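You operate a simulated robot arm through the tools that you are given. There is no shell and no other tool. Be economical: measure what you need, move in short steps, check, and stop when the job is done.

Carry out the task below with a simulated robot arm. There is one attempt and no reset: what you move stays moved.

Task
Stop the small sluice and brush the blue mat out into the long tray.
Fine: switch off first; use the blue brush; mat back in the sluice and clamped, brush back in its holder. Set down upright: blue brush.

It is judged by the outcome, as a careful person would: the job done as asked, and still so three seconds after it is handed in. It fails if anything else is knocked over, pushed out of place, dropped, spilled or broken.

Robot
A 6-joint arm with a four-finger gripper on a trunk, on a base that drives. Base frame: it is fixed to the floor where the robot stands at the start and does not move with it; the origin is under the middle of the robot, x ahead of it, y to its left, z up. Readings come in m, degrees, newtons and seconds.
Its first joint turns from -166.0 to 166.0 degrees. Places, roughly: bed of the small sluice [0.8, 0, 0.9]; blue brush [0.75, -1.25, 0.75]; blue mat (35x11x6 cm) [0.8, 0, 0.9]; clamp lever [0.7, 0, 0.9]; flow knob [0.5, 0, 0.8]; green brush [0.75, -1.25, 0.75]; inside of the long tray [0.5, -1.5, 0.7]; long tray (40x14x4 cm) [0.5, -1.5, 0.7]; slope knob [0.6, 0.2, 1]; sluice switch [0.5, 0.1, 0.8]; small sluice [0.8, 0.1, 0.9]. Payload 3.67 kg.
The tool frame sits at the grasp point between the pads (the TCP): z along the fingers, y along the line on which they close. The tips reach 0.028 m beyond it. Largest opening 0.112 m; the body of the gripper starts 0.073 m behind the TCP.
Orientation is that of the tool frame in the base frame, as [roll, pitch, yaw] about the fixed x, y, z axes, in that order (R = Rz(yaw) Ry(pitch) Rx(roll)). With the fingers straight down and closing along the base's y, the tool's x points along the base's -x, its y along +y and its z along -z.

Tools
- The arm moves only by the tool apply_moves. Its argument "increments" is a list of rows, each an object of numbers (a shift or turn left out is 0, a gripper value left out holds the last): "x", "y", "z": the shift along the tool's x, y, z in m; "ax", "ay", "az": the turn, a rotation vector about the tool's x, y, z in rad; "fingers": the finger opening in m, from 0 to 0.112. In form: [{"x": .., "y": .., "z": .., "ax": .., "ay": .., "az": .., "fingers": ..}, ...]. A call has 1 to 10 rows; each row is the pose to reach, as a shift and turn from the pose commanded when the call began, along the tool's axes at that moment. Rows are played at 5 a second. More than 0.05 m and 8.6 degrees between two rows, or a gripper value outside its range, and nothing of the call is played. A pose out of reach is approached as far as the arm can. The call stops where the force on the tool passes 70 N (or 10 N more than at its start, if that is more) or the arm is blocked; 0.2 s more then pass. The fingers move at their own pace and stop on an object; they squeeze with about 43 N. The grip force told is the motor's: it shows also when the fingers shut on nothing. Time passes only in rows, and 0.2 s behind the last, so rows that repeat a pose let the fingers close. It gives the time, the measured TCP pose, the force on the tool (base axes), the opening and the grip force at its end, in the units of the frame above (readings bear some noise), with the torque about the TCP (base axes, N m) and any sound that the robot's microphone picked up.
- Cameras (640 x 400 px; columns grow to the right, rows downward): "scene" is now at [0.1126, 0.19, 1.3524]; the picture's right is [-0.26, -0.97, 0.00], its down [-0.43, 0.11, -0.90] and it looks along [0.87, -0.23, -0.44] (base axes); focal length 257 px, centre (320, 200). "wrist" rides on the gripper at [0.06, -0.018, -0.104] in the tool frame; the picture's right is [0.29, 0.96, 0.00], its down [-0.80, 0.24, -0.55] and it looks along [-0.53, 0.16, 0.83] (tool axes); focal length 234 px, centre (320, 200). There is no depth. A picture from a camera that has moved, and an enlarged one, comes with that camera's place and axes in the base frame and with its lens. The place of the scene camera against the robot may be out by one fixed shift of up to 0.012 m in any direction.
- camera(camera): a new picture of that camera. The clock stands still meanwhile.
- steer(legs): drives the robot by 1 to 6 legs, each [ahead, left, turn to the left] in m, m and degrees, along the robot's own axes; the way and the turn of a leg run together, so that a leg with both is an arc; at most 1.5 m and 180 degrees a leg. The arm and the cameras ride along, it lands a little off, and it stops where it bumps. It gives what a move gives.
- head_to(pan, tilt): turns the head with the scene camera to pan (to the left, within 143 degrees either way) and tilt (down, from -29 to 69), counted from straight ahead of the robot. It gives what a move gives.
- enlarge(camera, box): a new picture of the part [left, top, right, bottom] of that camera's present view, enlarged. The clock stands still meanwhile.
- sign_off(): hands the job in; it is judged then, once.

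Work in short steps. Places have to be worked out from the pictures, the camera data and where the tool is seen: move nearer, look again, correct. Check each grasp and each placing, and mend what went wrong. You have 120 turns and 82 pictures in all, those below and enlarged ones among them. Open the gripper and draw the arm clear of the work before you hand the job in, unless the task says otherwise; then end with one line.

The tools are called as name(argument=value, ...) on one line, values as JSON. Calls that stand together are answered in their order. apply_moves: Moves the arm, as the interface text tells. Its arguments: {"type":"object","properties":{"increments":{"type":"array","items":{"type":"object","properties":{"x":{"type":"number"},"y":{"type":"number"},"z":{"type":"number"},"ax":{"type":"number"},"ay":{"type":"number"},"az":{"type":"number"},"fingers":{"type":"number"}}}}},"required":["increments"]} The other tools are called the same way: steer (legs) drives the base; head_to (pan, tilt) turns the head that bears the scene camera; camera (camera) takes a picture; enlarge (camera, box) takes an enlarged picture of a part of a camera's view; sign_off () hands the job in.

At the start:

```text
time: 0.0
ee_pos: [0.4996, 0.2086, 1.2686]
orientation: [180.0, 0.0, -180.0]
contact_force: [0.1, -0.2, -0.2]
torque: [0.0, -0.03, -0.02]
width: 0.1119
grasp_force: 0.1
robot x, y, heading: [0.0043, 0.0025, 0.1]
head pan, tilt: [-15.1, 26.2]
```

scene: 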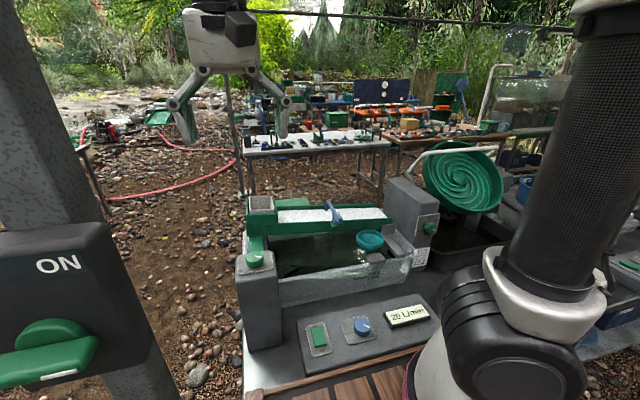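
wrist: 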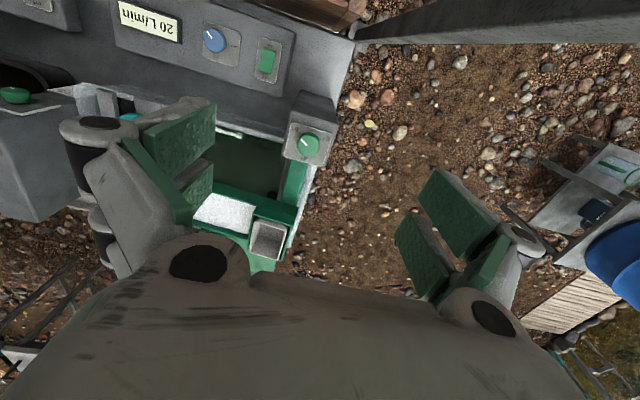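

The sluice stands ahead, with a green switch and a blue knob on its panel. I enlarge the view to see the details.

enlarge(camera="scene", box=[220, 170, 460, 320])

enlarge(camera="scene", box=[260, 280, 460, 400])

head_to(pan=-75, tilt=30)

camera(camera="scene")

```text
2.67 times, centred on (340, 245) of scene
camera zoom: at [0.1126, 0.19, 1.3524], right [-0.26, -0.97, 0.0], down [-0.43, 0.11, -0.9], along [0.87, -0.23, -0.44], focal length 685 px, centre (267, 80)
```

zoom: 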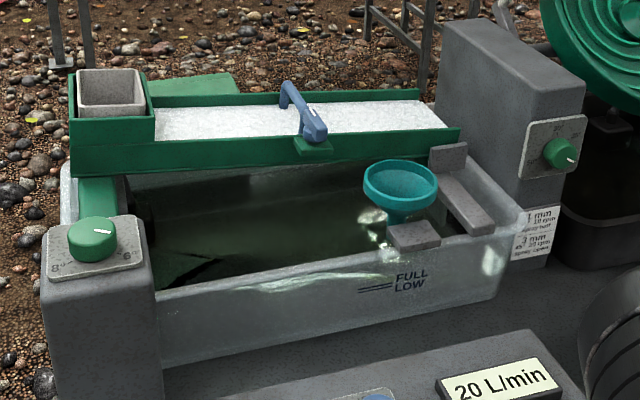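

```text
3.20 times, centred on (360, 340) of scene
camera zoom: at [0.1126, 0.19, 1.3524], right [-0.26, -0.97, 0.0], down [-0.43, 0.11, -0.9], along [0.87, -0.23, -0.44], focal length 822 px, centre (192, -248)
```

zoom: 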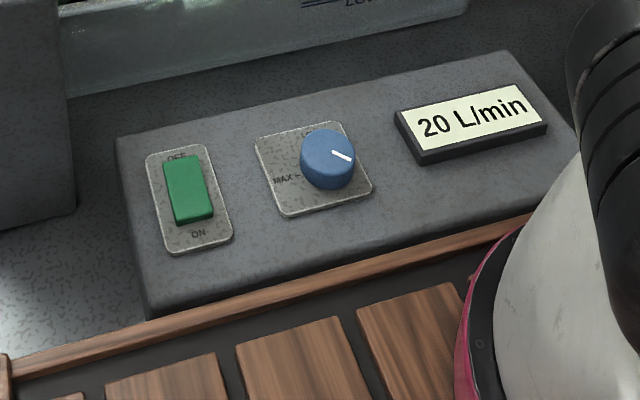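

```text
time: 1.3
ee_pos: [0.5005, 0.208, 1.268]
orientation: [180.0, 0.0, -180.0]
contact_force: [-0.2, -0.3, -0.2]
torque: [-0.02, -0.01, -0.02]
width: 0.1119
grasp_force: 0.1
robot x, y, heading: [-0.0016, 0.0007, -0.0]
head pan, tilt: [-75.0, 30.0]
```

```text
77 pictures are left
camera scene: at [0.0475, 0.1266, 1.3464], right [-0.97, -0.26, 0.0], down [-0.13, 0.48, -0.87], along [0.22, -0.84, -0.5], focal length 257 px, centre (320, 200)
```

scene: 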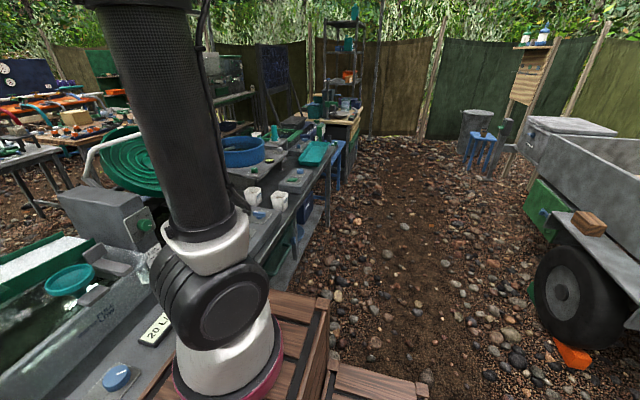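

The long teal tray is seen about at (0.53,-1.57). The switch is about at (0.50, 0.09, 0.80), a bit close for the arm, so I back the robot 8 cm and look again.

steer(legs=[[-0.08, 0, 0]])

head_to(pan=-5, tilt=35)

camera(camera="scene")

```text
time: 2.4
ee_pos: [0.4193, 0.208, 1.2689]
orientation: [179.9, 0.0, -180.0]
contact_force: [-0.6, -0.5, -0.4]
torque: [-0.02, -0.01, 0.01]
width: 0.1121
grasp_force: 0.0
robot x, y, heading: [-0.08, -0.0009, -0.1]
head pan, tilt: [-75.0, 30.0]
```

```text
time: 3.8
ee_pos: [0.4189, 0.2077, 1.2694]
orientation: [-180.0, 0.0, 180.0]
contact_force: [-0.3, 0.2, 0.5]
torque: [0.04, -0.01, 0.05]
width: 0.1115
grasp_force: 0.0
robot x, y, heading: [-0.084, 0.0012, 0.1]
head pan, tilt: [-5.0, 35.0]
```

```text
76 pictures are left
camera scene: at [0.0314, 0.2062, 1.3386], right [-0.09, -1.0, 0.0], down [-0.57, 0.05, -0.82], along [0.82, -0.07, -0.57], focal length 257 px, centre (320, 200)
```

scene: 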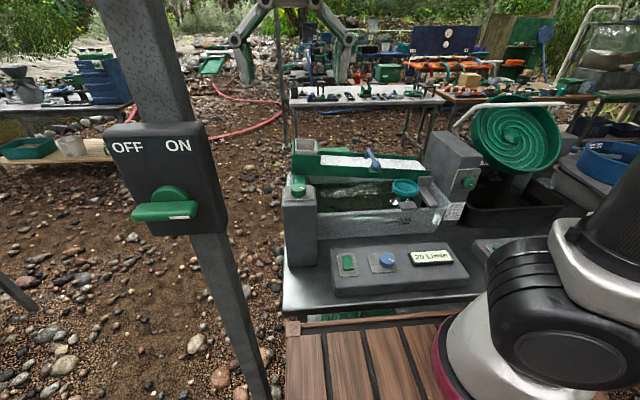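

I lower the hand to above the switch, closing the fingers, and look with the wrist camera.

apply_moves(increments=[{"x": -0.01, "y": -0.017, "z": 0.038, "fingers": 0}, {"x": -0.02, "y": -0.034, "z": 0.077}, {"x": -0.03, "y": -0.05, "z": 0.115}, {"x": -0.04, "y": -0.067, "z": 0.153}, {"x": -0.05, "y": -0.084, "z": 0.192}, {"x": -0.06, "y": -0.1, "z": 0.23}, {"x": -0.07, "y": -0.118, "z": 0.269}, {"x": -0.07, "y": -0.118, "z": 0.299}])

camera(camera="wrist")

enlarge(camera="scene", box=[270, 130, 490, 300])

```text
time: 5.6
ee_pos: [0.4897, 0.0914, 0.9675]
orientation: [-180.0, 0.0, 180.0]
contact_force: [-0.4, 0.5, 0.8]
torque: [-0.01, -0.06, 0.05]
width: 0.0
grasp_force: 35.5
robot x, y, heading: [-0.0812, 0.0015, 0.1]
head pan, tilt: [-5.0, 35.0]
```

```text
75 pictures are left
camera wrist: at [0.4277, 0.0728, 1.0736], right [-0.29, 0.96, 0.0], down [0.8, 0.24, 0.55], along [0.53, 0.16, -0.83], focal length 234 px, centre (320, 200)
```

wrist: 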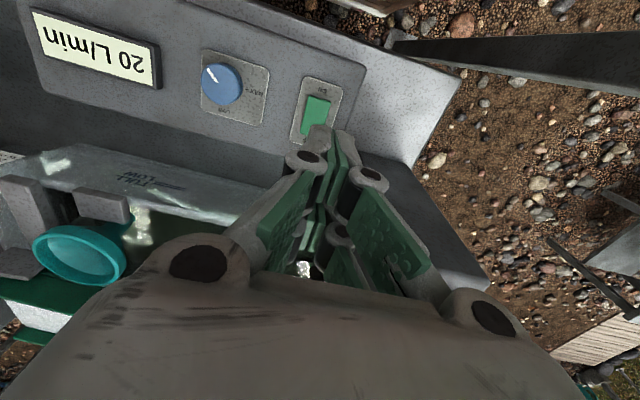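

```text
2.35 times, centred on (380, 215) of scene
camera zoom: at [0.0313, 0.2061, 1.3386], right [-0.09, -1.0, 0.0], down [-0.57, 0.05, -0.82], along [0.82, -0.07, -0.57], focal length 604 px, centre (179, 165)
```

zoom: 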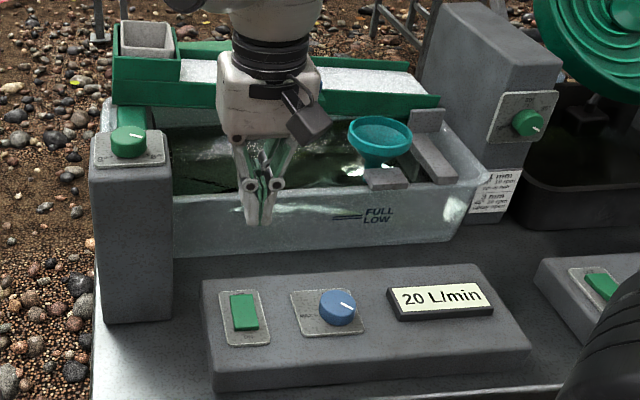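

The rocker spans x≈0.466–0.518, y≈0.088, with OFF at the far end. I go above the far end and down to about 2 cm over it.

apply_moves(increments=[{"x": -0.02, "y": -0.003, "z": 0.04}, {"x": -0.02, "y": -0.003, "z": 0.08}, {"x": -0.02, "y": -0.003, "z": 0.1}])

enlarge(camera="scene", box=[300, 210, 460, 310])

enlarge(camera="wrist", box=[200, 50, 440, 200])

```text
time: 6.4
ee_pos: [0.5097, 0.0881, 0.8707]
orientation: [179.9, 0.0, -180.0]
contact_force: [-0.1, -0.8, 0.9]
torque: [0.01, 0.01, 0.03]
width: 0.0003
grasp_force: 35.3
robot x, y, heading: [-0.0777, -0.0017, -0.0]
head pan, tilt: [-5.0, 35.0]
```

```text
4.00 times, centred on (380, 260) of scene
camera zoom: at [0.0313, 0.2061, 1.3386], right [-0.09, -1.0, 0.0], down [-0.57, 0.05, -0.82], along [0.82, -0.07, -0.57], focal length 1027 px, centre (80, -40)
```

zoom: 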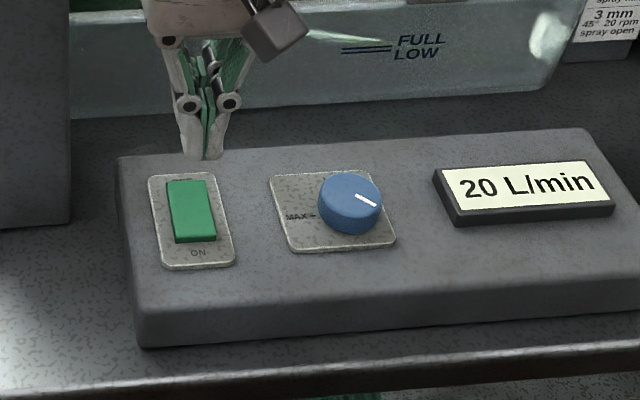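

```text
2.67 times, centred on (320, 125) of wrist
camera zoom: at [0.4481, 0.0697, 0.9745], right [-0.29, 0.96, 0.0], down [0.8, 0.24, 0.55], along [0.53, 0.16, -0.83], focal length 624 px, centre (320, 400)
```

zoom: 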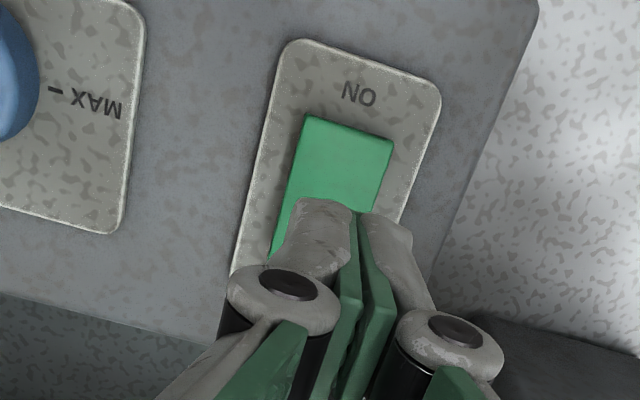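

The fingertips hang just over the OFF end. I shift 8 mm further ahead and press down gently.

apply_moves(increments=[{"x": -0.007, "y": 0.003, "z": 0.015}, {"x": -0.007, "y": 0.003, "z": 0.025}, {"x": -0.007, "y": 0.003, "z": 0.031}, {"x": -0.007, "y": 0.003, "z": 0.036}, {"x": -0.007, "y": 0.003, "z": 0.041}, {"x": -0.007, "y": 0.003, "z": 0.046}])

enlarge(camera="scene", box=[300, 210, 460, 310])

```text
time: 7.8
ee_pos: [0.5158, 0.0888, 0.8234]
orientation: [-179.9, 0.0, 180.0]
contact_force: [-0.2, -0.2, -0.1]
torque: [0.01, -0.01, 0.01]
width: 0.0
grasp_force: 35.6
robot x, y, heading: [-0.0809, -0.0015, 0.0]
head pan, tilt: [-5.0, 35.0]
```

```text
4.00 times, centred on (380, 260) of scene
camera zoom: at [0.0314, 0.2062, 1.3386], right [-0.09, -1.0, 0.0], down [-0.57, 0.05, -0.82], along [0.82, -0.07, -0.57], focal length 1027 px, centre (80, -40)
```

zoom: 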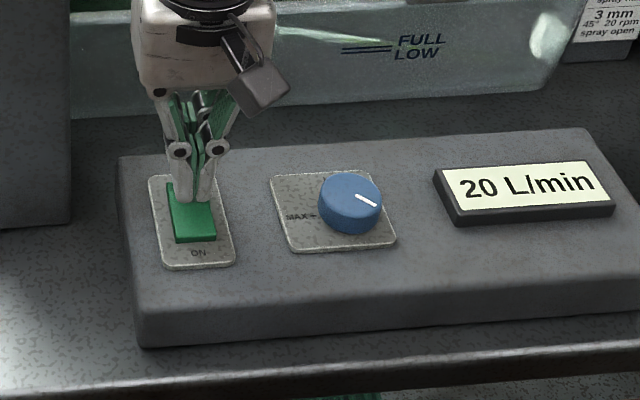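

No contact yet; I edge slightly further ahead and press on down in small steps.

apply_moves(increments=[{"x": -0.006, "y": 0.003, "z": 0.003}, {"x": -0.006, "y": 0.003, "z": 0.006}, {"x": -0.006, "y": 0.003, "z": 0.009}, {"x": -0.006, "y": 0.003, "z": 0.012}])

enlarge(camera="scene", box=[300, 210, 460, 310])

```text
time: 8.8
ee_pos: [0.5225, 0.0935, 0.812]
orientation: [179.9, 0.0, 179.9]
contact_force: [0.8, 0.4, 0.5]
torque: [-0.01, -0.04, -0.01]
width: 0.0002
grasp_force: 35.7
robot x, y, heading: [-0.0832, -0.0008, -0.1]
head pan, tilt: [-5.0, 35.0]
```

```text
4.00 times, centred on (380, 260) of scene
camera zoom: at [0.0314, 0.2062, 1.3386], right [-0.09, -1.0, 0.0], down [-0.57, 0.05, -0.82], along [0.82, -0.07, -0.57], focal length 1027 px, centre (80, -40)
```

zoom: 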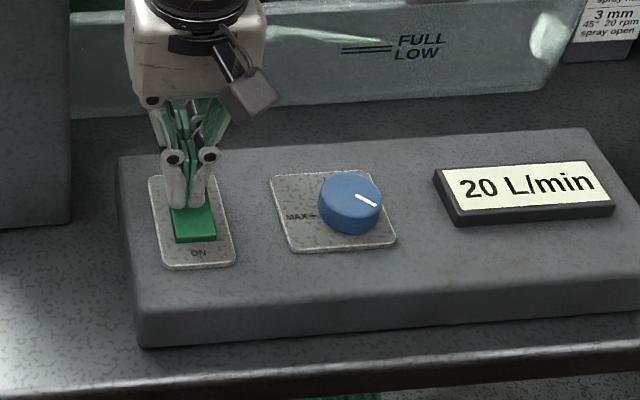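

Still free, so the rocker lies a bit lower than judged. I press on down, watching the force.

apply_moves(increments=[{"z": 0.003}, {"z": 0.006}, {"z": 0.009}, {"z": 0.012}, {"z": 0.015}])

enlarge(camera="scene", box=[300, 210, 460, 310])

```text
time: 9.6
ee_pos: [0.5229, 0.094, 0.8057]
orientation: [179.9, 0.2, 180.0]
contact_force: [-10.9, -3.3, 36.0]
torque: [-0.1, 1.01, 0.05]
width: 0.0061
grasp_force: 35.2
robot x, y, heading: [-0.0834, -0.0006, 0.0]
head pan, tilt: [-5.0, 35.0]
stopped in row 3: the force on the tool passed its limit at 85 N (the readings are from after the stop); the commanded pose is now the measured one
```

```text
4.00 times, centred on (380, 260) of scene
camera zoom: at [0.0302, 0.2059, 1.3387], right [-0.09, -1.0, 0.0], down [-0.57, 0.05, -0.82], along [0.82, -0.07, -0.57], focal length 1027 px, centre (80, -40)
```

zoom: 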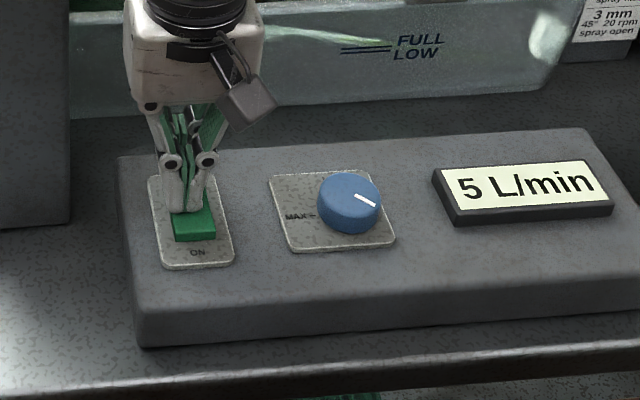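

The display dropped to 5 L/min, so the switch has tripped. I lift the hand and check.

apply_moves(increments=[{"z": -0.04}, {"z": -0.09}, {"z": -0.14}, {"z": -0.19}, {"z": -0.24}, {"z": -0.29}, {"z": -0.33}, {"z": -0.33, "y": 0.05}, {"z": -0.33, "y": 0.1}])

enlarge(camera="scene", box=[270, 130, 490, 300])

enlarge(camera="scene", box=[280, 130, 440, 210])

camera(camera="wrist")

```text
time: 11.6
ee_pos: [0.5213, 0.1935, 1.1357]
orientation: [179.9, 0.2, -180.0]
contact_force: [-0.2, -0.8, -0.2]
torque: [0.03, -0.01, -0.01]
width: 0.0002
grasp_force: 36.0
robot x, y, heading: [-0.0812, 0.0019, -0.1]
head pan, tilt: [-5.0, 35.0]
```

```text
2.35 times, centred on (380, 215) of scene
camera zoom: at [0.0315, 0.2055, 1.3386], right [-0.09, -1.0, 0.0], down [-0.57, 0.05, -0.82], along [0.82, -0.07, -0.57], focal length 604 px, centre (179, 165)
```

zoom: 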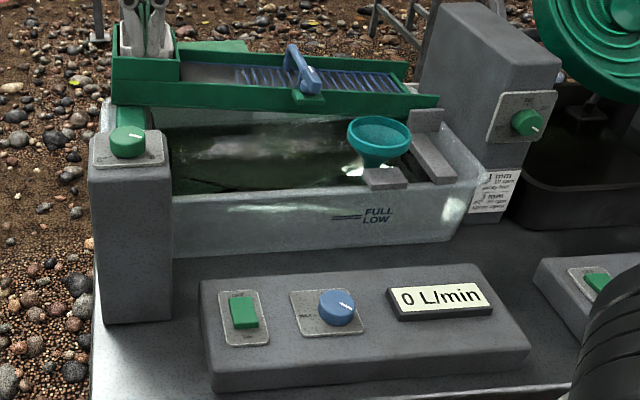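

```text
4.00 times, centred on (360, 170) of scene
camera zoom: at [0.0315, 0.2055, 1.3386], right [-0.09, -1.0, 0.0], down [-0.57, 0.05, -0.82], along [0.82, -0.07, -0.57], focal length 1027 px, centre (160, 320)
```

zoom: 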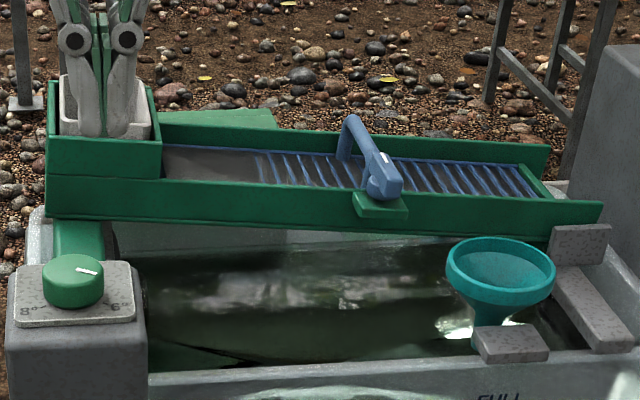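

```text
66 pictures are left
camera wrist: at [0.4602, 0.1749, 1.2405], right [-0.29, 0.96, 0.0], down [0.8, 0.24, 0.56], along [0.53, 0.16, -0.83], focal length 234 px, centre (320, 200)
```

wrist: 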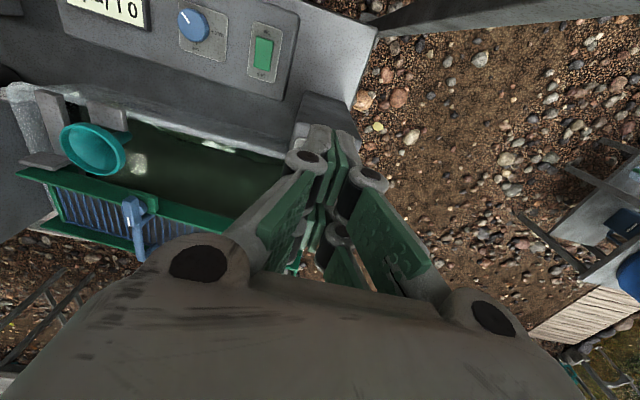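

The flow is 0 and the blue riffled mat is now visible under the blue clamp lever at about (0.75,-0.03,0.96). I move the hand above it for a close look.

apply_moves(increments=[{"x": -0.04, "y": -0.02}, {"x": -0.08, "y": -0.04}, {"x": -0.12, "y": -0.06}, {"x": -0.16, "y": -0.08}, {"x": -0.2, "y": -0.1}, {"x": -0.24, "y": -0.13}, {"x": -0.26, "y": -0.17}])

camera(camera="wrist")

```text
time: 13.2
ee_pos: [0.7824, 0.0256, 1.1348]
orientation: [179.9, 0.2, -179.8]
contact_force: [-0.5, 0.5, 1.6]
torque: [-0.05, -0.04, -0.01]
width: 0.0
grasp_force: 35.5
robot x, y, heading: [-0.081, 0.0014, 0.1]
head pan, tilt: [-5.0, 35.0]
```

```text
65 pictures are left
camera wrist: at [0.7207, 0.0071, 1.2401], right [-0.29, 0.96, 0.0], down [0.8, 0.24, 0.56], along [0.53, 0.16, -0.83], focal length 234 px, centre (320, 200)
```

wrist: 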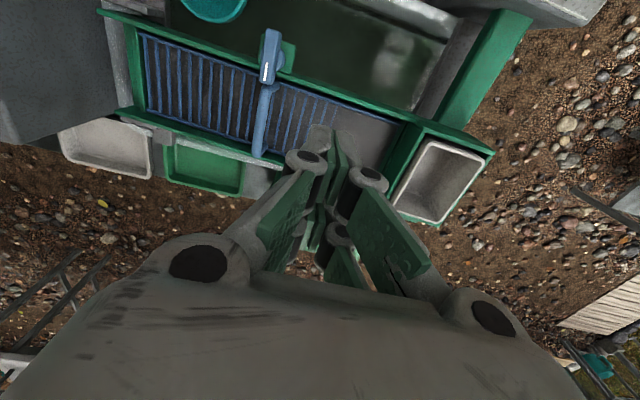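

enlarge(camera="wrist", box=[90, 0, 410, 200])

enlarge(camera="wrist", box=[210, 10, 370, 110])

```text
2.00 times, centred on (250, 100) of wrist
camera zoom: at [0.7207, 0.0071, 1.2401], right [-0.29, 0.96, 0.0], down [0.8, 0.24, 0.56], along [0.53, 0.16, -0.83], focal length 468 px, centre (460, 400)
```

zoom: 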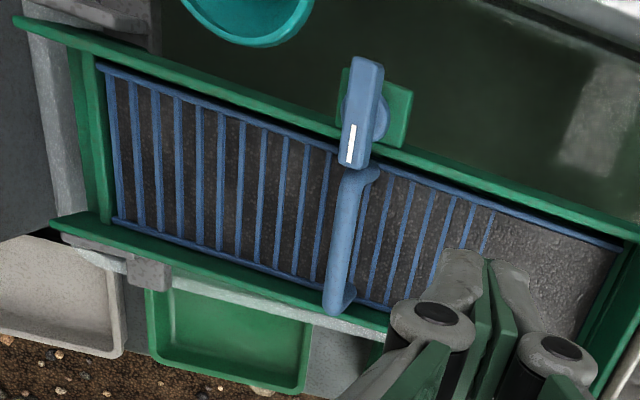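

```text
4.00 times, centred on (290, 60) of wrist
camera zoom: at [0.7207, 0.0071, 1.2401], right [-0.29, 0.96, 0.0], down [0.8, 0.24, 0.56], along [0.53, 0.16, -0.83], focal length 937 px, centre (440, 760)
```

zoom: 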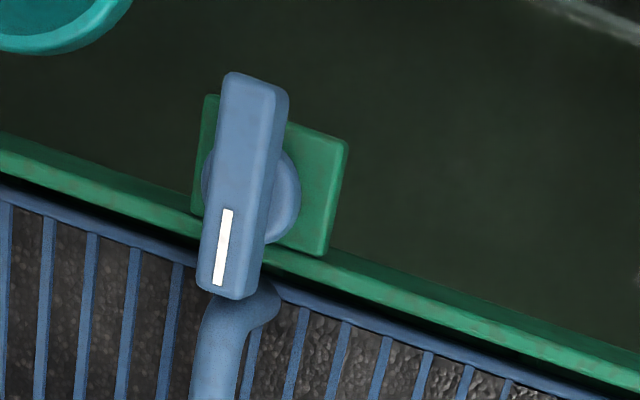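

The blue lever is a short bar (mark toward the mat) on a pivot at the near wall; the mat has its own arched handle across it. I look at it closely from the scene camera to fix heights.

enlarge(camera="scene", box=[340, 135, 420, 195])

```text
6.67 times, centred on (380, 165) of scene
camera zoom: at [0.031, 0.2065, 1.3385], right [-0.09, -1.0, 0.0], down [-0.57, 0.05, -0.82], along [0.82, -0.07, -0.57], focal length 1711 px, centre (-80, 433)
```

zoom: 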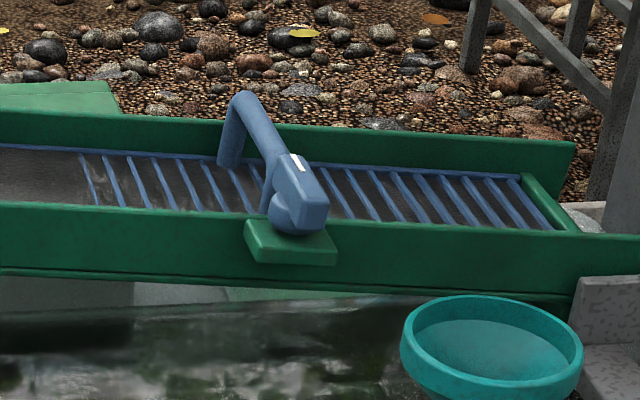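

Lever judged at centre (0.744,-0.036), top z≈0.978, lying along x. I move above it with fingers slightly open.

apply_moves(increments=[{"x": 0.02, "y": -0.03, "z": 0.0, "fingers": 0.05}, {"x": 0.038, "y": -0.062, "z": 0.02}, {"x": 0.038, "y": -0.062, "z": 0.06}, {"x": 0.038, "y": -0.062, "z": 0.1}])

enlarge(camera="wrist", box=[200, 50, 440, 200])

enlarge(camera="scene", box=[340, 135, 420, 195])

```text
time: 14.2
ee_pos: [0.745, -0.0387, 1.036]
orientation: [179.9, 0.2, -180.0]
contact_force: [-0.1, 0.4, 0.1]
torque: [0.01, -0.02, -0.04]
width: 0.0498
grasp_force: 0.1
robot x, y, heading: [-0.0815, -0.0016, -0.1]
head pan, tilt: [-5.0, 35.0]
```

```text
2.67 times, centred on (320, 125) of wrist
camera zoom: at [0.6824, -0.0568, 1.1402], right [-0.29, 0.96, 0.0], down [0.79, 0.24, 0.56], along [0.53, 0.16, -0.83], focal length 624 px, centre (320, 400)
```

zoom: 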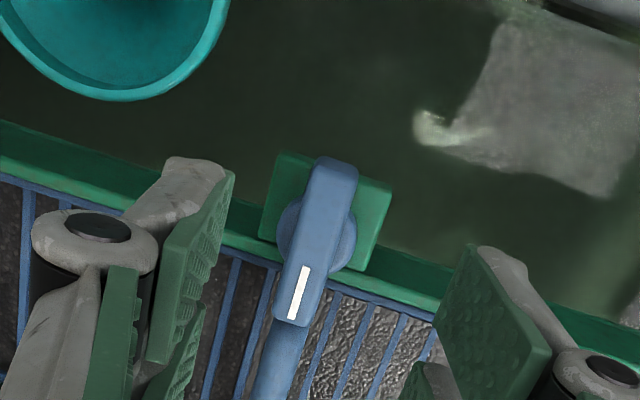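

```text
6.67 times, centred on (380, 165) of scene
camera zoom: at [0.0313, 0.2061, 1.3386], right [-0.09, -1.0, 0.0], down [-0.57, 0.05, -0.82], along [0.82, -0.07, -0.57], focal length 1711 px, centre (-80, 433)
```

zoom: 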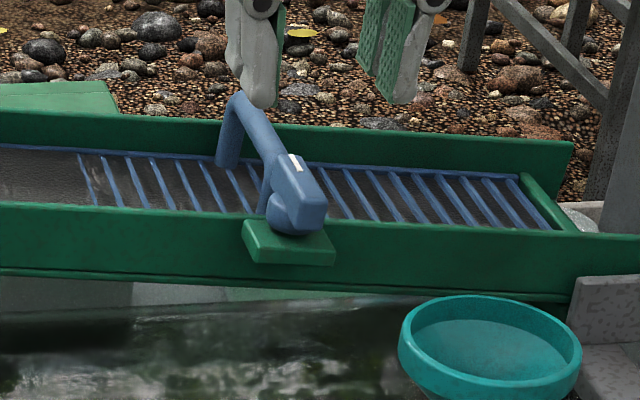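

The hand is centred over the lever. I go down so the tips straddle it, and close.

apply_moves(increments=[{"x": 0.003, "y": -0.001, "z": 0.025, "fingers": 0.05}, {"x": 0.003, "y": -0.001, "z": 0.04}, {"x": 0.003, "y": -0.001, "z": 0.051}, {"x": 0.003, "y": -0.001, "z": 0.051, "fingers": 0.0}, {"x": 0.003, "y": -0.001, "z": 0.051, "fingers": 0.0}])

enlarge(camera="scene", box=[340, 135, 420, 195])

```text
time: 15.4
ee_pos: [0.7427, -0.04, 0.9836]
orientation: [179.9, 0.2, 179.9]
contact_force: [-1.7, -4.9, -2.4]
torque: [-0.27, -0.83, -0.12]
width: 0.014
grasp_force: 45.0
robot x, y, heading: [-0.082, -0.0009, 0.1]
head pan, tilt: [-5.0, 35.0]
```

```text
6.67 times, centred on (380, 165) of scene
camera zoom: at [0.0314, 0.2059, 1.3386], right [-0.09, -1.0, 0.0], down [-0.57, 0.05, -0.82], along [0.82, -0.07, -0.57], focal length 1711 px, centre (-80, 433)
```

zoom: 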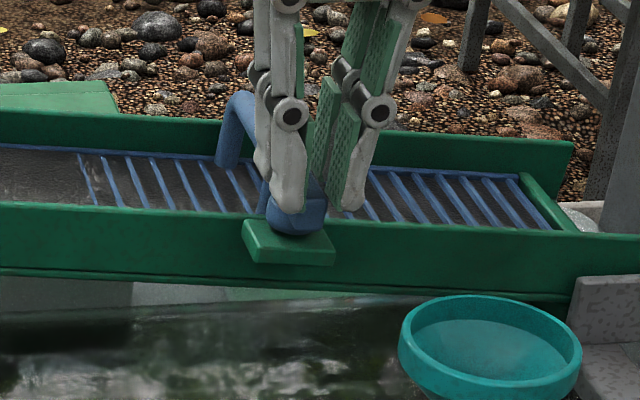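

The lever is gripped (14 mm). I try a small turn about the vertical and watch the torque.

apply_moves(increments=[{"az": 0.1}, {"az": 0.2}, {"az": 0.3}])

```text
time: 16.2
ee_pos: [0.7427, -0.0374, 0.9849]
orientation: [179.9, 0.1, 162.8]
contact_force: [-1.3, 12.3, 5.9]
torque: [0.67, 1.25, 0.24]
width: 0.0142
grasp_force: 45.2
robot x, y, heading: [-0.0817, 0.0011, 0.1]
head pan, tilt: [-5.0, 35.0]
```

It turned 17° with little torque. I carry on to about 60° and look.

apply_moves(increments=[{"az": 0.13}, {"az": 0.26}, {"az": 0.39}, {"az": 0.52}, {"az": 0.65}, {"az": 0.76}])

enlarge(camera="scene", box=[340, 135, 420, 195])

```text
time: 17.6
ee_pos: [0.7461, -0.0358, 0.9836]
orientation: [179.2, 0.1, 120.2]
contact_force: [6.7, 12.7, -7.7]
torque: [-0.25, -0.35, 0.07]
width: 0.014
grasp_force: 44.8
robot x, y, heading: [-0.0782, 0.0022, -0.2]
head pan, tilt: [-5.0, 35.0]
stopped in row 6: the force on the tool passed its limit at 71 N (the readings are from after the stop); the commanded pose is now the measured one
```

```text
6.67 times, centred on (380, 165) of scene
camera zoom: at [0.0322, 0.2071, 1.3384], right [-0.09, -1.0, 0.0], down [-0.57, 0.05, -0.82], along [0.82, -0.07, -0.57], focal length 1711 px, centre (-80, 433)
```

zoom: 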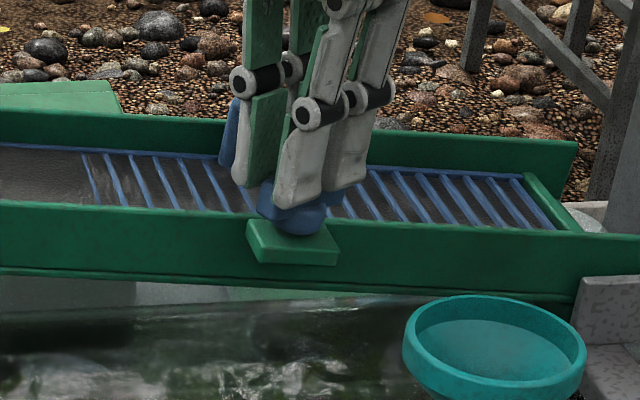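

A force stop at 60°, perhaps a finger touching the handle foot. I open slightly, raise and look.

apply_moves(increments=[{"fingers": 0.025}, {"z": -0.02, "fingers": 0.025}, {"z": -0.05, "fingers": 0.04}, {"z": -0.08, "fingers": 0.04}])

enlarge(camera="scene", box=[340, 135, 420, 195])

camera(camera="wrist")

```text
time: 18.6
ee_pos: [0.7459, -0.037, 1.0657]
orientation: [179.2, 0.1, 120.1]
contact_force: [0.4, 0.0, -0.4]
torque: [0.0, 0.04, 0.02]
width: 0.0401
grasp_force: 0.1
robot x, y, heading: [-0.0803, 0.0016, 0.2]
head pan, tilt: [-5.0, 35.0]
```

```text
6.67 times, centred on (380, 165) of scene
camera zoom: at [0.0319, 0.2065, 1.3385], right [-0.09, -1.0, 0.0], down [-0.57, 0.05, -0.82], along [0.82, -0.07, -0.57], focal length 1711 px, centre (-80, 433)
```

zoom: 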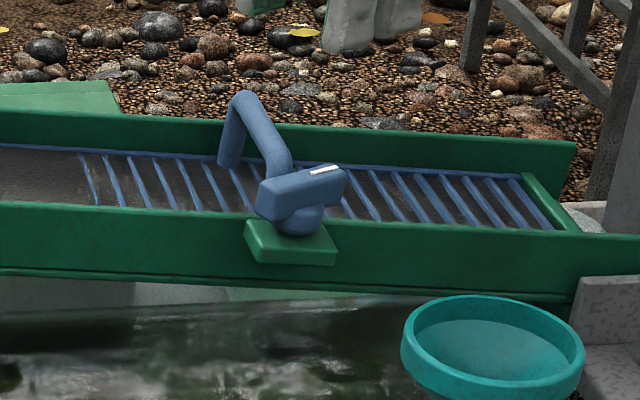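

```text
56 pictures are left
camera wrist: at [0.6967, 0.0049, 1.1706], right [0.68, 0.73, 0.01], down [0.6, -0.57, 0.56], along [0.41, -0.37, -0.83], focal length 234 px, centre (320, 200)
```

wrist: 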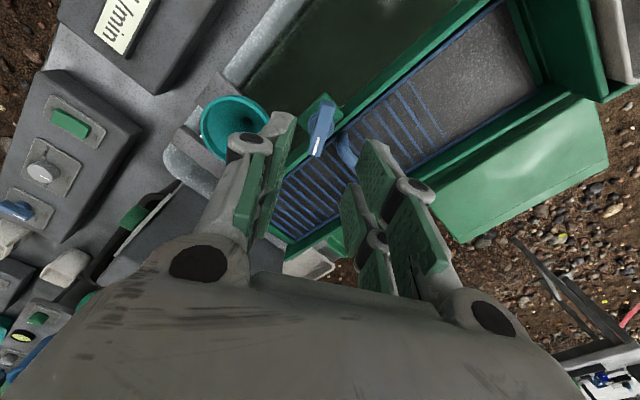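

The lever is now turned about 60°. I turn the hand back, then will push the marked end the rest of the way with closed fingers.

apply_moves(increments=[{"az": -0.15, "fingers": 0}, {"az": -0.3}, {"az": -0.45}, {"az": -0.6}, {"az": -0.75}, {"az": -0.9}, {"az": -1.045}])

enlarge(camera="wrist", box=[200, 50, 440, 200])

```text
time: 20.2
ee_pos: [0.7434, -0.0375, 1.0649]
orientation: [179.7, 0.7, -179.9]
contact_force: [-0.6, 0.2, 0.2]
torque: [0.01, 0.01, 0.01]
width: 0.0
grasp_force: 35.7
robot x, y, heading: [-0.0816, -0.0031, 0.1]
head pan, tilt: [-5.0, 35.0]
```

```text
2.67 times, centred on (320, 125) of wrist
camera zoom: at [0.6818, -0.0555, 1.1695], right [-0.29, 0.96, 0.0], down [0.79, 0.24, 0.57], along [0.54, 0.17, -0.82], focal length 624 px, centre (320, 400)
```

zoom: 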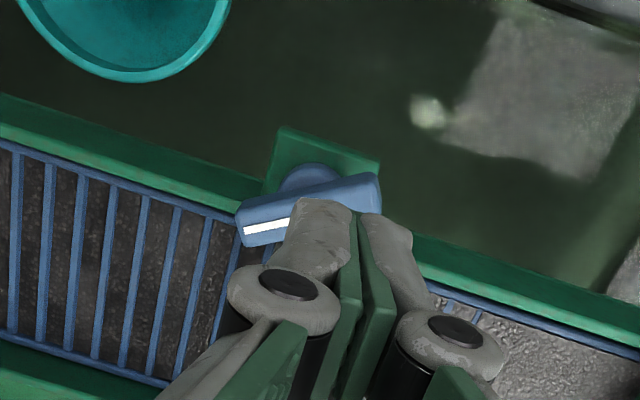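

The marked end is at about (0.755,-0.058). I go around behind it (x 0.795, y −0.063) and lower.

apply_moves(increments=[{"x": -0.03, "y": -0.02}, {"x": -0.052, "y": -0.026, "z": 0.01}, {"x": -0.052, "y": -0.026, "z": 0.045}, {"x": -0.052, "y": -0.026, "z": 0.078}])

enlarge(camera="scene", box=[340, 135, 420, 195])

```text
time: 21.2
ee_pos: [0.7969, -0.0623, 0.9874]
orientation: [179.7, 0.8, 179.9]
contact_force: [0.2, -0.5, 0.0]
torque: [0.0, -0.02, -0.01]
width: 0.0001
grasp_force: 35.8
robot x, y, heading: [-0.078, 0.0034, 0.2]
head pan, tilt: [-5.0, 35.0]
```

```text
6.67 times, centred on (380, 165) of scene
camera zoom: at [0.0315, 0.2065, 1.3386], right [-0.09, -1.0, 0.0], down [-0.57, 0.05, -0.82], along [0.82, -0.07, -0.57], focal length 1711 px, centre (-80, 433)
```

zoom: 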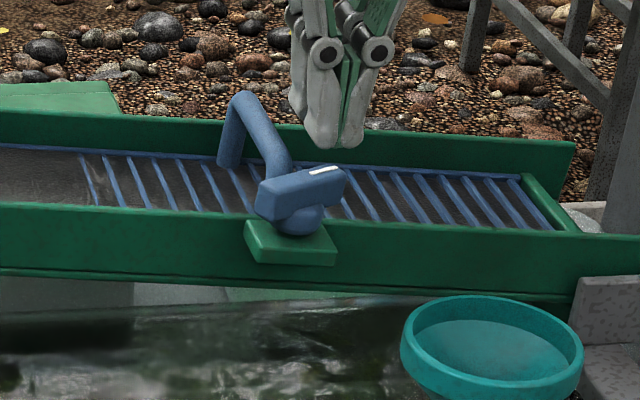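

Tips look level with the lever. I push toward the robot in small steps.

apply_moves(increments=[{"x": 0.015, "z": 0.002}, {"x": 0.022, "z": 0.002}, {"x": 0.028, "z": 0.002}, {"x": 0.032, "z": 0.002}, {"x": 0.036, "z": 0.002}, {"x": 0.038, "z": 0.002}])

enlarge(camera="scene", box=[340, 135, 420, 195])

```text
time: 22.6
ee_pos: [0.7596, -0.0612, 0.9852]
orientation: [179.6, 0.7, 179.8]
contact_force: [1.0, -0.2, -0.3]
torque: [0.02, -0.01, -0.02]
width: 0.0
grasp_force: 35.8
robot x, y, heading: [-0.0796, -0.0001, -0.0]
head pan, tilt: [-5.0, 35.0]
```

```text
6.67 times, centred on (380, 165) of scene
camera zoom: at [0.0317, 0.2065, 1.3386], right [-0.09, -1.0, 0.0], down [-0.57, 0.05, -0.82], along [0.82, -0.07, -0.57], focal length 1711 px, centre (-80, 433)
```

zoom: 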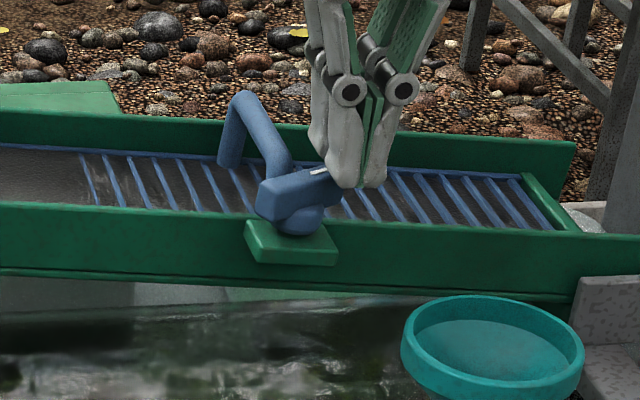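

The finger seems to have passed beside the lever's end. I back off, shift 10 mm toward +y, and try again.

apply_moves(increments=[{"x": -0.024}, {"x": -0.024, "y": 0.011}, {"x": -0.01, "y": 0.011}, {"x": -0.004, "y": 0.011}, {"x": 0.0, "y": 0.011}, {"x": 0.002, "y": 0.011}, {"x": 0.004, "y": 0.011}])

enlarge(camera="scene", box=[340, 135, 420, 195])

```text
time: 24.2
ee_pos: [0.7552, -0.0518, 0.9853]
orientation: [179.7, 0.7, 179.9]
contact_force: [-0.2, -0.3, -0.5]
torque: [-0.06, 0.0, -0.01]
width: 0.0002
grasp_force: 36.1
robot x, y, heading: [-0.0801, 0.0037, -0.1]
head pan, tilt: [-5.0, 35.0]
```

```text
6.67 times, centred on (380, 165) of scene
camera zoom: at [0.0317, 0.2065, 1.3386], right [-0.09, -1.0, 0.0], down [-0.57, 0.05, -0.82], along [0.82, -0.07, -0.57], focal length 1711 px, centre (-80, 433)
```

zoom: 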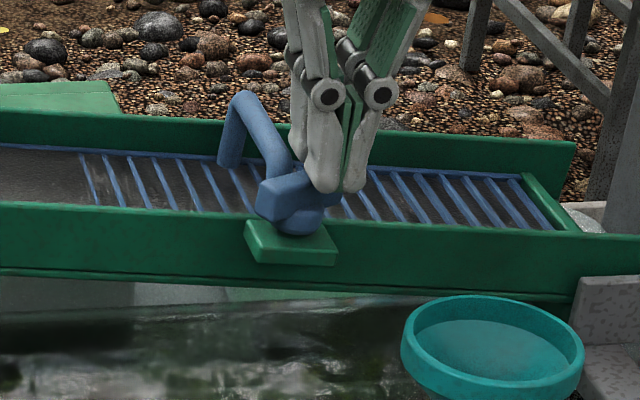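

No contact, so the lever's top must be lower, about z 0.957. I back off, lower 10 mm and push again.

apply_moves(increments=[{"x": -0.03, "y": -0.002}, {"x": -0.03, "y": -0.002, "z": 0.01}, {"x": -0.02, "y": -0.002, "z": 0.01}, {"x": -0.015, "y": -0.002, "z": 0.01}, {"x": -0.011, "y": -0.002, "z": 0.01}, {"x": -0.008, "y": -0.002, "z": 0.01}, {"x": -0.005, "y": -0.002, "z": 0.01}])

enlarge(camera="scene", box=[340, 135, 420, 195])

```text
time: 25.0
ee_pos: [0.7831, -0.0528, 0.985]
orientation: [179.7, 2.0, -180.0]
contact_force: [-7.5, 0.0, 17.3]
torque: [0.12, 0.54, 0.03]
width: 0.0001
grasp_force: 35.3
robot x, y, heading: [-0.0846, 0.0007, -0.4]
head pan, tilt: [-5.0, 35.0]
stopped in row 3: the force on the tool passed its limit at 75 N (the readings are from after the stop); the commanded pose is now the measured one
```

```text
6.67 times, centred on (380, 165) of scene
camera zoom: at [0.0308, 0.2066, 1.3386], right [-0.09, -1.0, 0.0], down [-0.57, 0.05, -0.82], along [0.82, -0.07, -0.57], focal length 1711 px, centre (-80, 433)
```

zoom: 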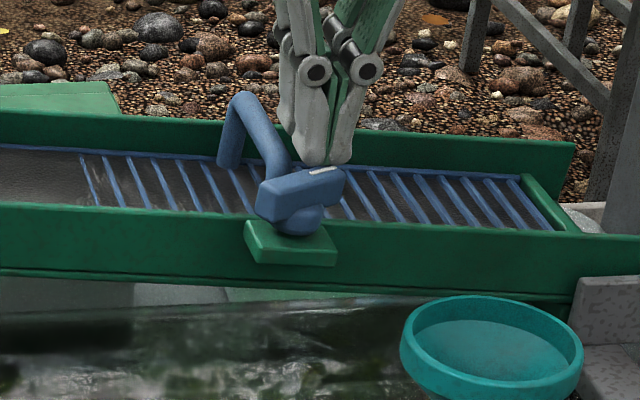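

Something sits under the tip there (mat or handle foot). Safer: push the lever's other end from the robot side, where there's free space. I lift and go round.

apply_moves(increments=[{"z": -0.03}, {"z": -0.06}, {"x": 0.04, "y": 0.02, "z": -0.06}, {"x": 0.08, "y": 0.04, "z": -0.06}, {"x": 0.086, "y": 0.041, "z": -0.03}, {"x": 0.086, "y": 0.041, "z": 0.007}])

enlarge(camera="scene", box=[340, 135, 420, 195])

enlarge(camera="wrist", box=[200, 50, 440, 200])

```text
time: 26.4
ee_pos: [0.6996, -0.0145, 0.9745]
orientation: [179.6, 2.1, -180.0]
contact_force: [-0.8, -0.3, -0.1]
torque: [0.03, -0.03, -0.02]
width: 0.0001
grasp_force: 35.6
robot x, y, heading: [-0.079, 0.0004, -0.2]
head pan, tilt: [-5.0, 35.0]
```

```text
6.67 times, centred on (380, 165) of scene
camera zoom: at [0.0314, 0.2065, 1.3386], right [-0.09, -1.0, 0.0], down [-0.57, 0.05, -0.82], along [0.82, -0.07, -0.57], focal length 1711 px, centre (-80, 433)
```

zoom: 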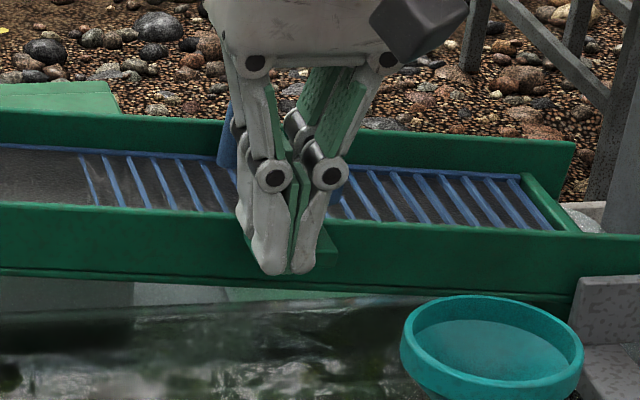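

```text
2.67 times, centred on (320, 125) of wrist
camera zoom: at [0.635, -0.0316, 1.0772], right [-0.29, 0.96, 0.0], down [0.78, 0.24, 0.58], along [0.56, 0.16, -0.81], focal length 624 px, centre (320, 400)
```

zoom: 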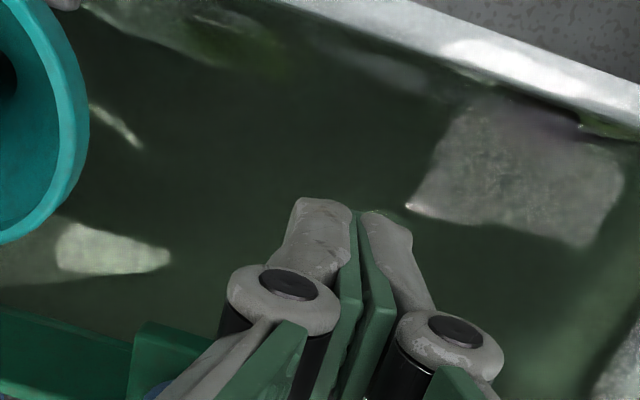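

I push forward (+x) in small steps at y≈−0.009.

apply_moves(increments=[{"x": -0.005, "y": 0.006}, {"x": -0.01, "y": 0.006}, {"x": -0.015, "y": 0.006}, {"x": -0.02, "y": 0.006}, {"x": -0.025, "y": 0.006}, {"x": -0.029, "y": 0.006}])

enlarge(camera="scene", box=[340, 135, 420, 195])

```text
time: 27.8
ee_pos: [0.7273, -0.0031, 0.9751]
orientation: [179.7, 1.8, 179.9]
contact_force: [-26.5, 44.4, 4.2]
torque: [0.84, 0.43, 0.56]
width: 0.0002
grasp_force: 35.6
robot x, y, heading: [-0.0786, 0.0006, -0.1]
head pan, tilt: [-5.0, 35.0]
```

```text
6.67 times, centred on (380, 165) of scene
camera zoom: at [0.0301, 0.2087, 1.3384], right [-0.09, -1.0, 0.0], down [-0.57, 0.05, -0.82], along [0.82, -0.07, -0.57], focal length 1711 px, centre (-80, 433)
```

zoom: 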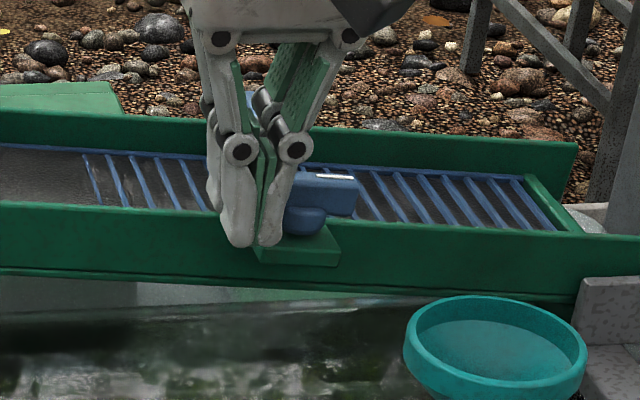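

The lever swung nearly parallel to the channel. I back off and look.

apply_moves(increments=[{"x": 0.02}, {"x": 0.04}, {"x": 0.04, "z": -0.05}, {"x": 0.04, "z": -0.1}, {"x": 0.02, "z": -0.13, "fingers": 0.05}])

enlarge(camera="scene", box=[340, 135, 420, 195])

enlarge(camera="wrist", box=[120, 0, 440, 200])

```text
time: 29.0
ee_pos: [0.7049, -0.0075, 1.1034]
orientation: [179.7, 2.0, -180.0]
contact_force: [-1.2, -0.5, -0.7]
torque: [0.01, 0.03, -0.02]
width: 0.0499
grasp_force: 0.1
robot x, y, heading: [-0.0794, -0.0022, 0.0]
head pan, tilt: [-5.0, 35.0]
```

```text
6.67 times, centred on (380, 165) of scene
camera zoom: at [0.0317, 0.2066, 1.3385], right [-0.09, -1.0, 0.0], down [-0.57, 0.05, -0.82], along [0.82, -0.07, -0.57], focal length 1711 px, centre (-80, 433)
```

zoom: 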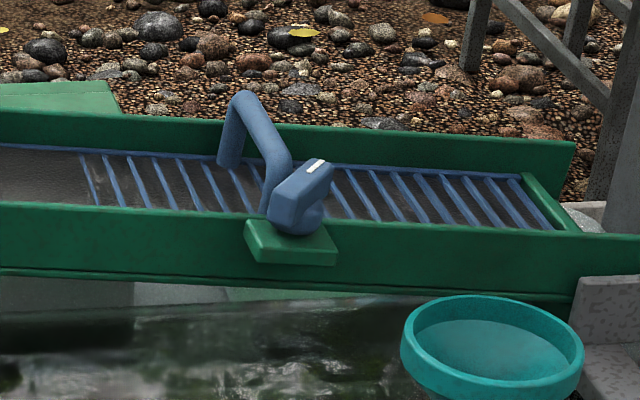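

```text
2.00 times, centred on (280, 100) of wrist
camera zoom: at [0.6396, -0.0259, 1.2065], right [-0.29, 0.96, 0.0], down [0.78, 0.24, 0.58], along [0.56, 0.16, -0.81], focal length 468 px, centre (400, 400)
```

zoom: 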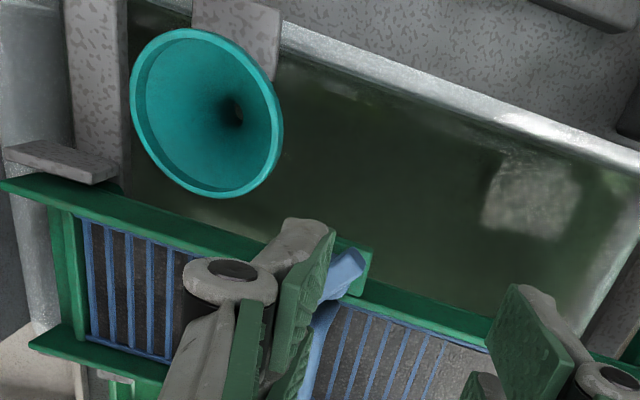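

Retreating dragged it partly back. I push again nearer the pivot (y≈−0.019) so that it is a flat contact, then retreat.

apply_moves(increments=[{"x": 0.02, "y": -0.01, "z": 0.05, "fingers": 0}, {"x": 0.02, "y": -0.011, "z": 0.1}, {"x": 0.02, "y": -0.011, "z": 0.129}, {"x": 0.01, "y": -0.011, "z": 0.129}, {"x": 0.0, "y": -0.011, "z": 0.129}, {"x": -0.008, "y": -0.011, "z": 0.129}, {"x": -0.016, "y": -0.011, "z": 0.129}, {"x": -0.022, "y": -0.011, "z": 0.129}])

enlarge(camera="scene", box=[340, 135, 420, 195])

```text
refused: row 1 steps farther than a row can; nothing moved
```

```text
6.67 times, centred on (380, 165) of scene
camera zoom: at [0.0317, 0.2066, 1.3385], right [-0.09, -1.0, 0.0], down [-0.57, 0.05, -0.82], along [0.82, -0.07, -0.57], focal length 1711 px, centre (-80, 433)
```

zoom: 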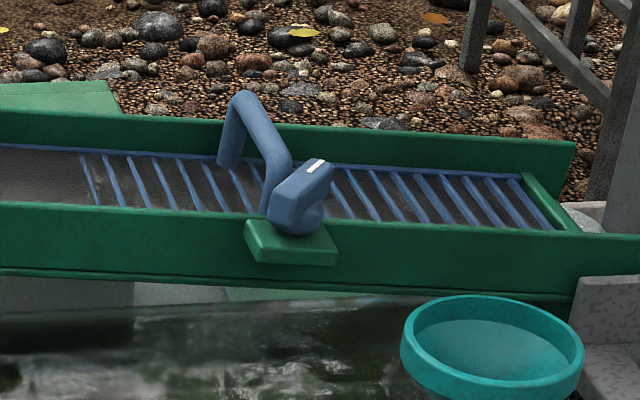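

That step was too long; I resend with shorter rows.

apply_moves(increments=[{"x": 0.02, "y": -0.01, "z": 0.03, "fingers": 0}, {"x": 0.02, "y": -0.011, "z": 0.075}, {"x": 0.02, "y": -0.011, "z": 0.115}, {"x": 0.02, "y": -0.011, "z": 0.129}, {"x": 0.01, "y": -0.011, "z": 0.129}, {"x": 0.0, "y": -0.011, "z": 0.129}, {"x": -0.008, "y": -0.011, "z": 0.129}, {"x": -0.016, "y": -0.011, "z": 0.129}, {"x": -0.022, "y": -0.011, "z": 0.129}])

enlarge(camera="scene", box=[340, 135, 420, 195])

```text
time: 30.5
ee_pos: [0.7053, -0.0111, 0.9741]
orientation: [179.4, 1.2, -180.0]
contact_force: [-16.1, 13.6, 8.9]
torque: [0.18, 0.11, 0.16]
width: 0.0
grasp_force: 35.9
robot x, y, heading: [-0.0812, 0.0019, 0.2]
head pan, tilt: [-5.0, 35.0]
stopped in row 7: the force on the tool passed its limit at 78 N (the readings are from after the stop); the commanded pose is now the measured one
```

```text
6.67 times, centred on (380, 165) of scene
camera zoom: at [0.0296, 0.2078, 1.3385], right [-0.09, -1.0, 0.0], down [-0.57, 0.05, -0.82], along [0.82, -0.07, -0.57], focal length 1711 px, centre (-80, 433)
```

zoom: 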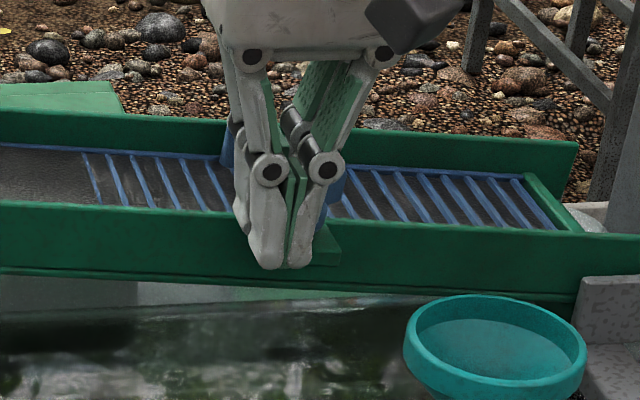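

The lever's end is head-on, so it jams. I go to its −y side and sweep toward +y to swing it, then push +x.

apply_moves(increments=[{"x": 0.015}, {"x": 0.015, "z": -0.045}, {"x": 0.0, "y": -0.03, "z": -0.045}, {"x": -0.009, "y": -0.055, "z": -0.045}, {"x": -0.009, "y": -0.055, "z": -0.02}, {"x": -0.009, "y": -0.055, "z": 0.0}, {"x": -0.009, "y": -0.04, "z": 0.0}, {"x": -0.009, "y": -0.03, "z": 0.0}, {"x": -0.009, "y": -0.02, "z": 0.0}, {"x": -0.009, "y": -0.01, "z": 0.0}])

enlarge(camera="scene", box=[340, 135, 420, 195])

```text
time: 32.7
ee_pos: [0.7162, -0.0221, 0.9714]
orientation: [179.4, 1.2, -179.9]
contact_force: [-0.1, -0.1, -0.2]
torque: [0.02, 0.0, 0.01]
width: 0.0
grasp_force: 35.7
robot x, y, heading: [-0.0805, 0.0009, 0.1]
head pan, tilt: [-5.0, 35.0]
```

```text
6.67 times, centred on (380, 165) of scene
camera zoom: at [0.0307, 0.207, 1.3386], right [-0.09, -1.0, 0.0], down [-0.57, 0.05, -0.82], along [0.82, -0.07, -0.57], focal length 1711 px, centre (-80, 433)
```

zoom: 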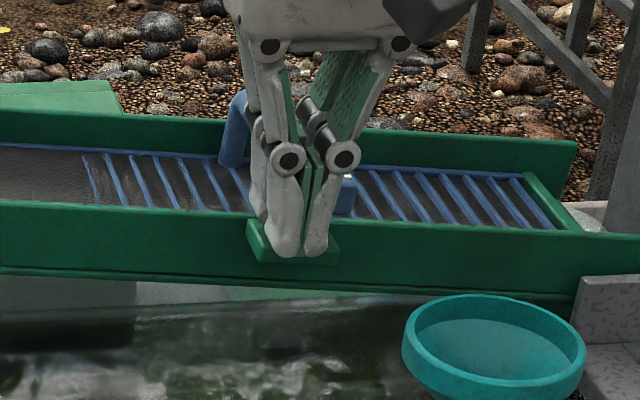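

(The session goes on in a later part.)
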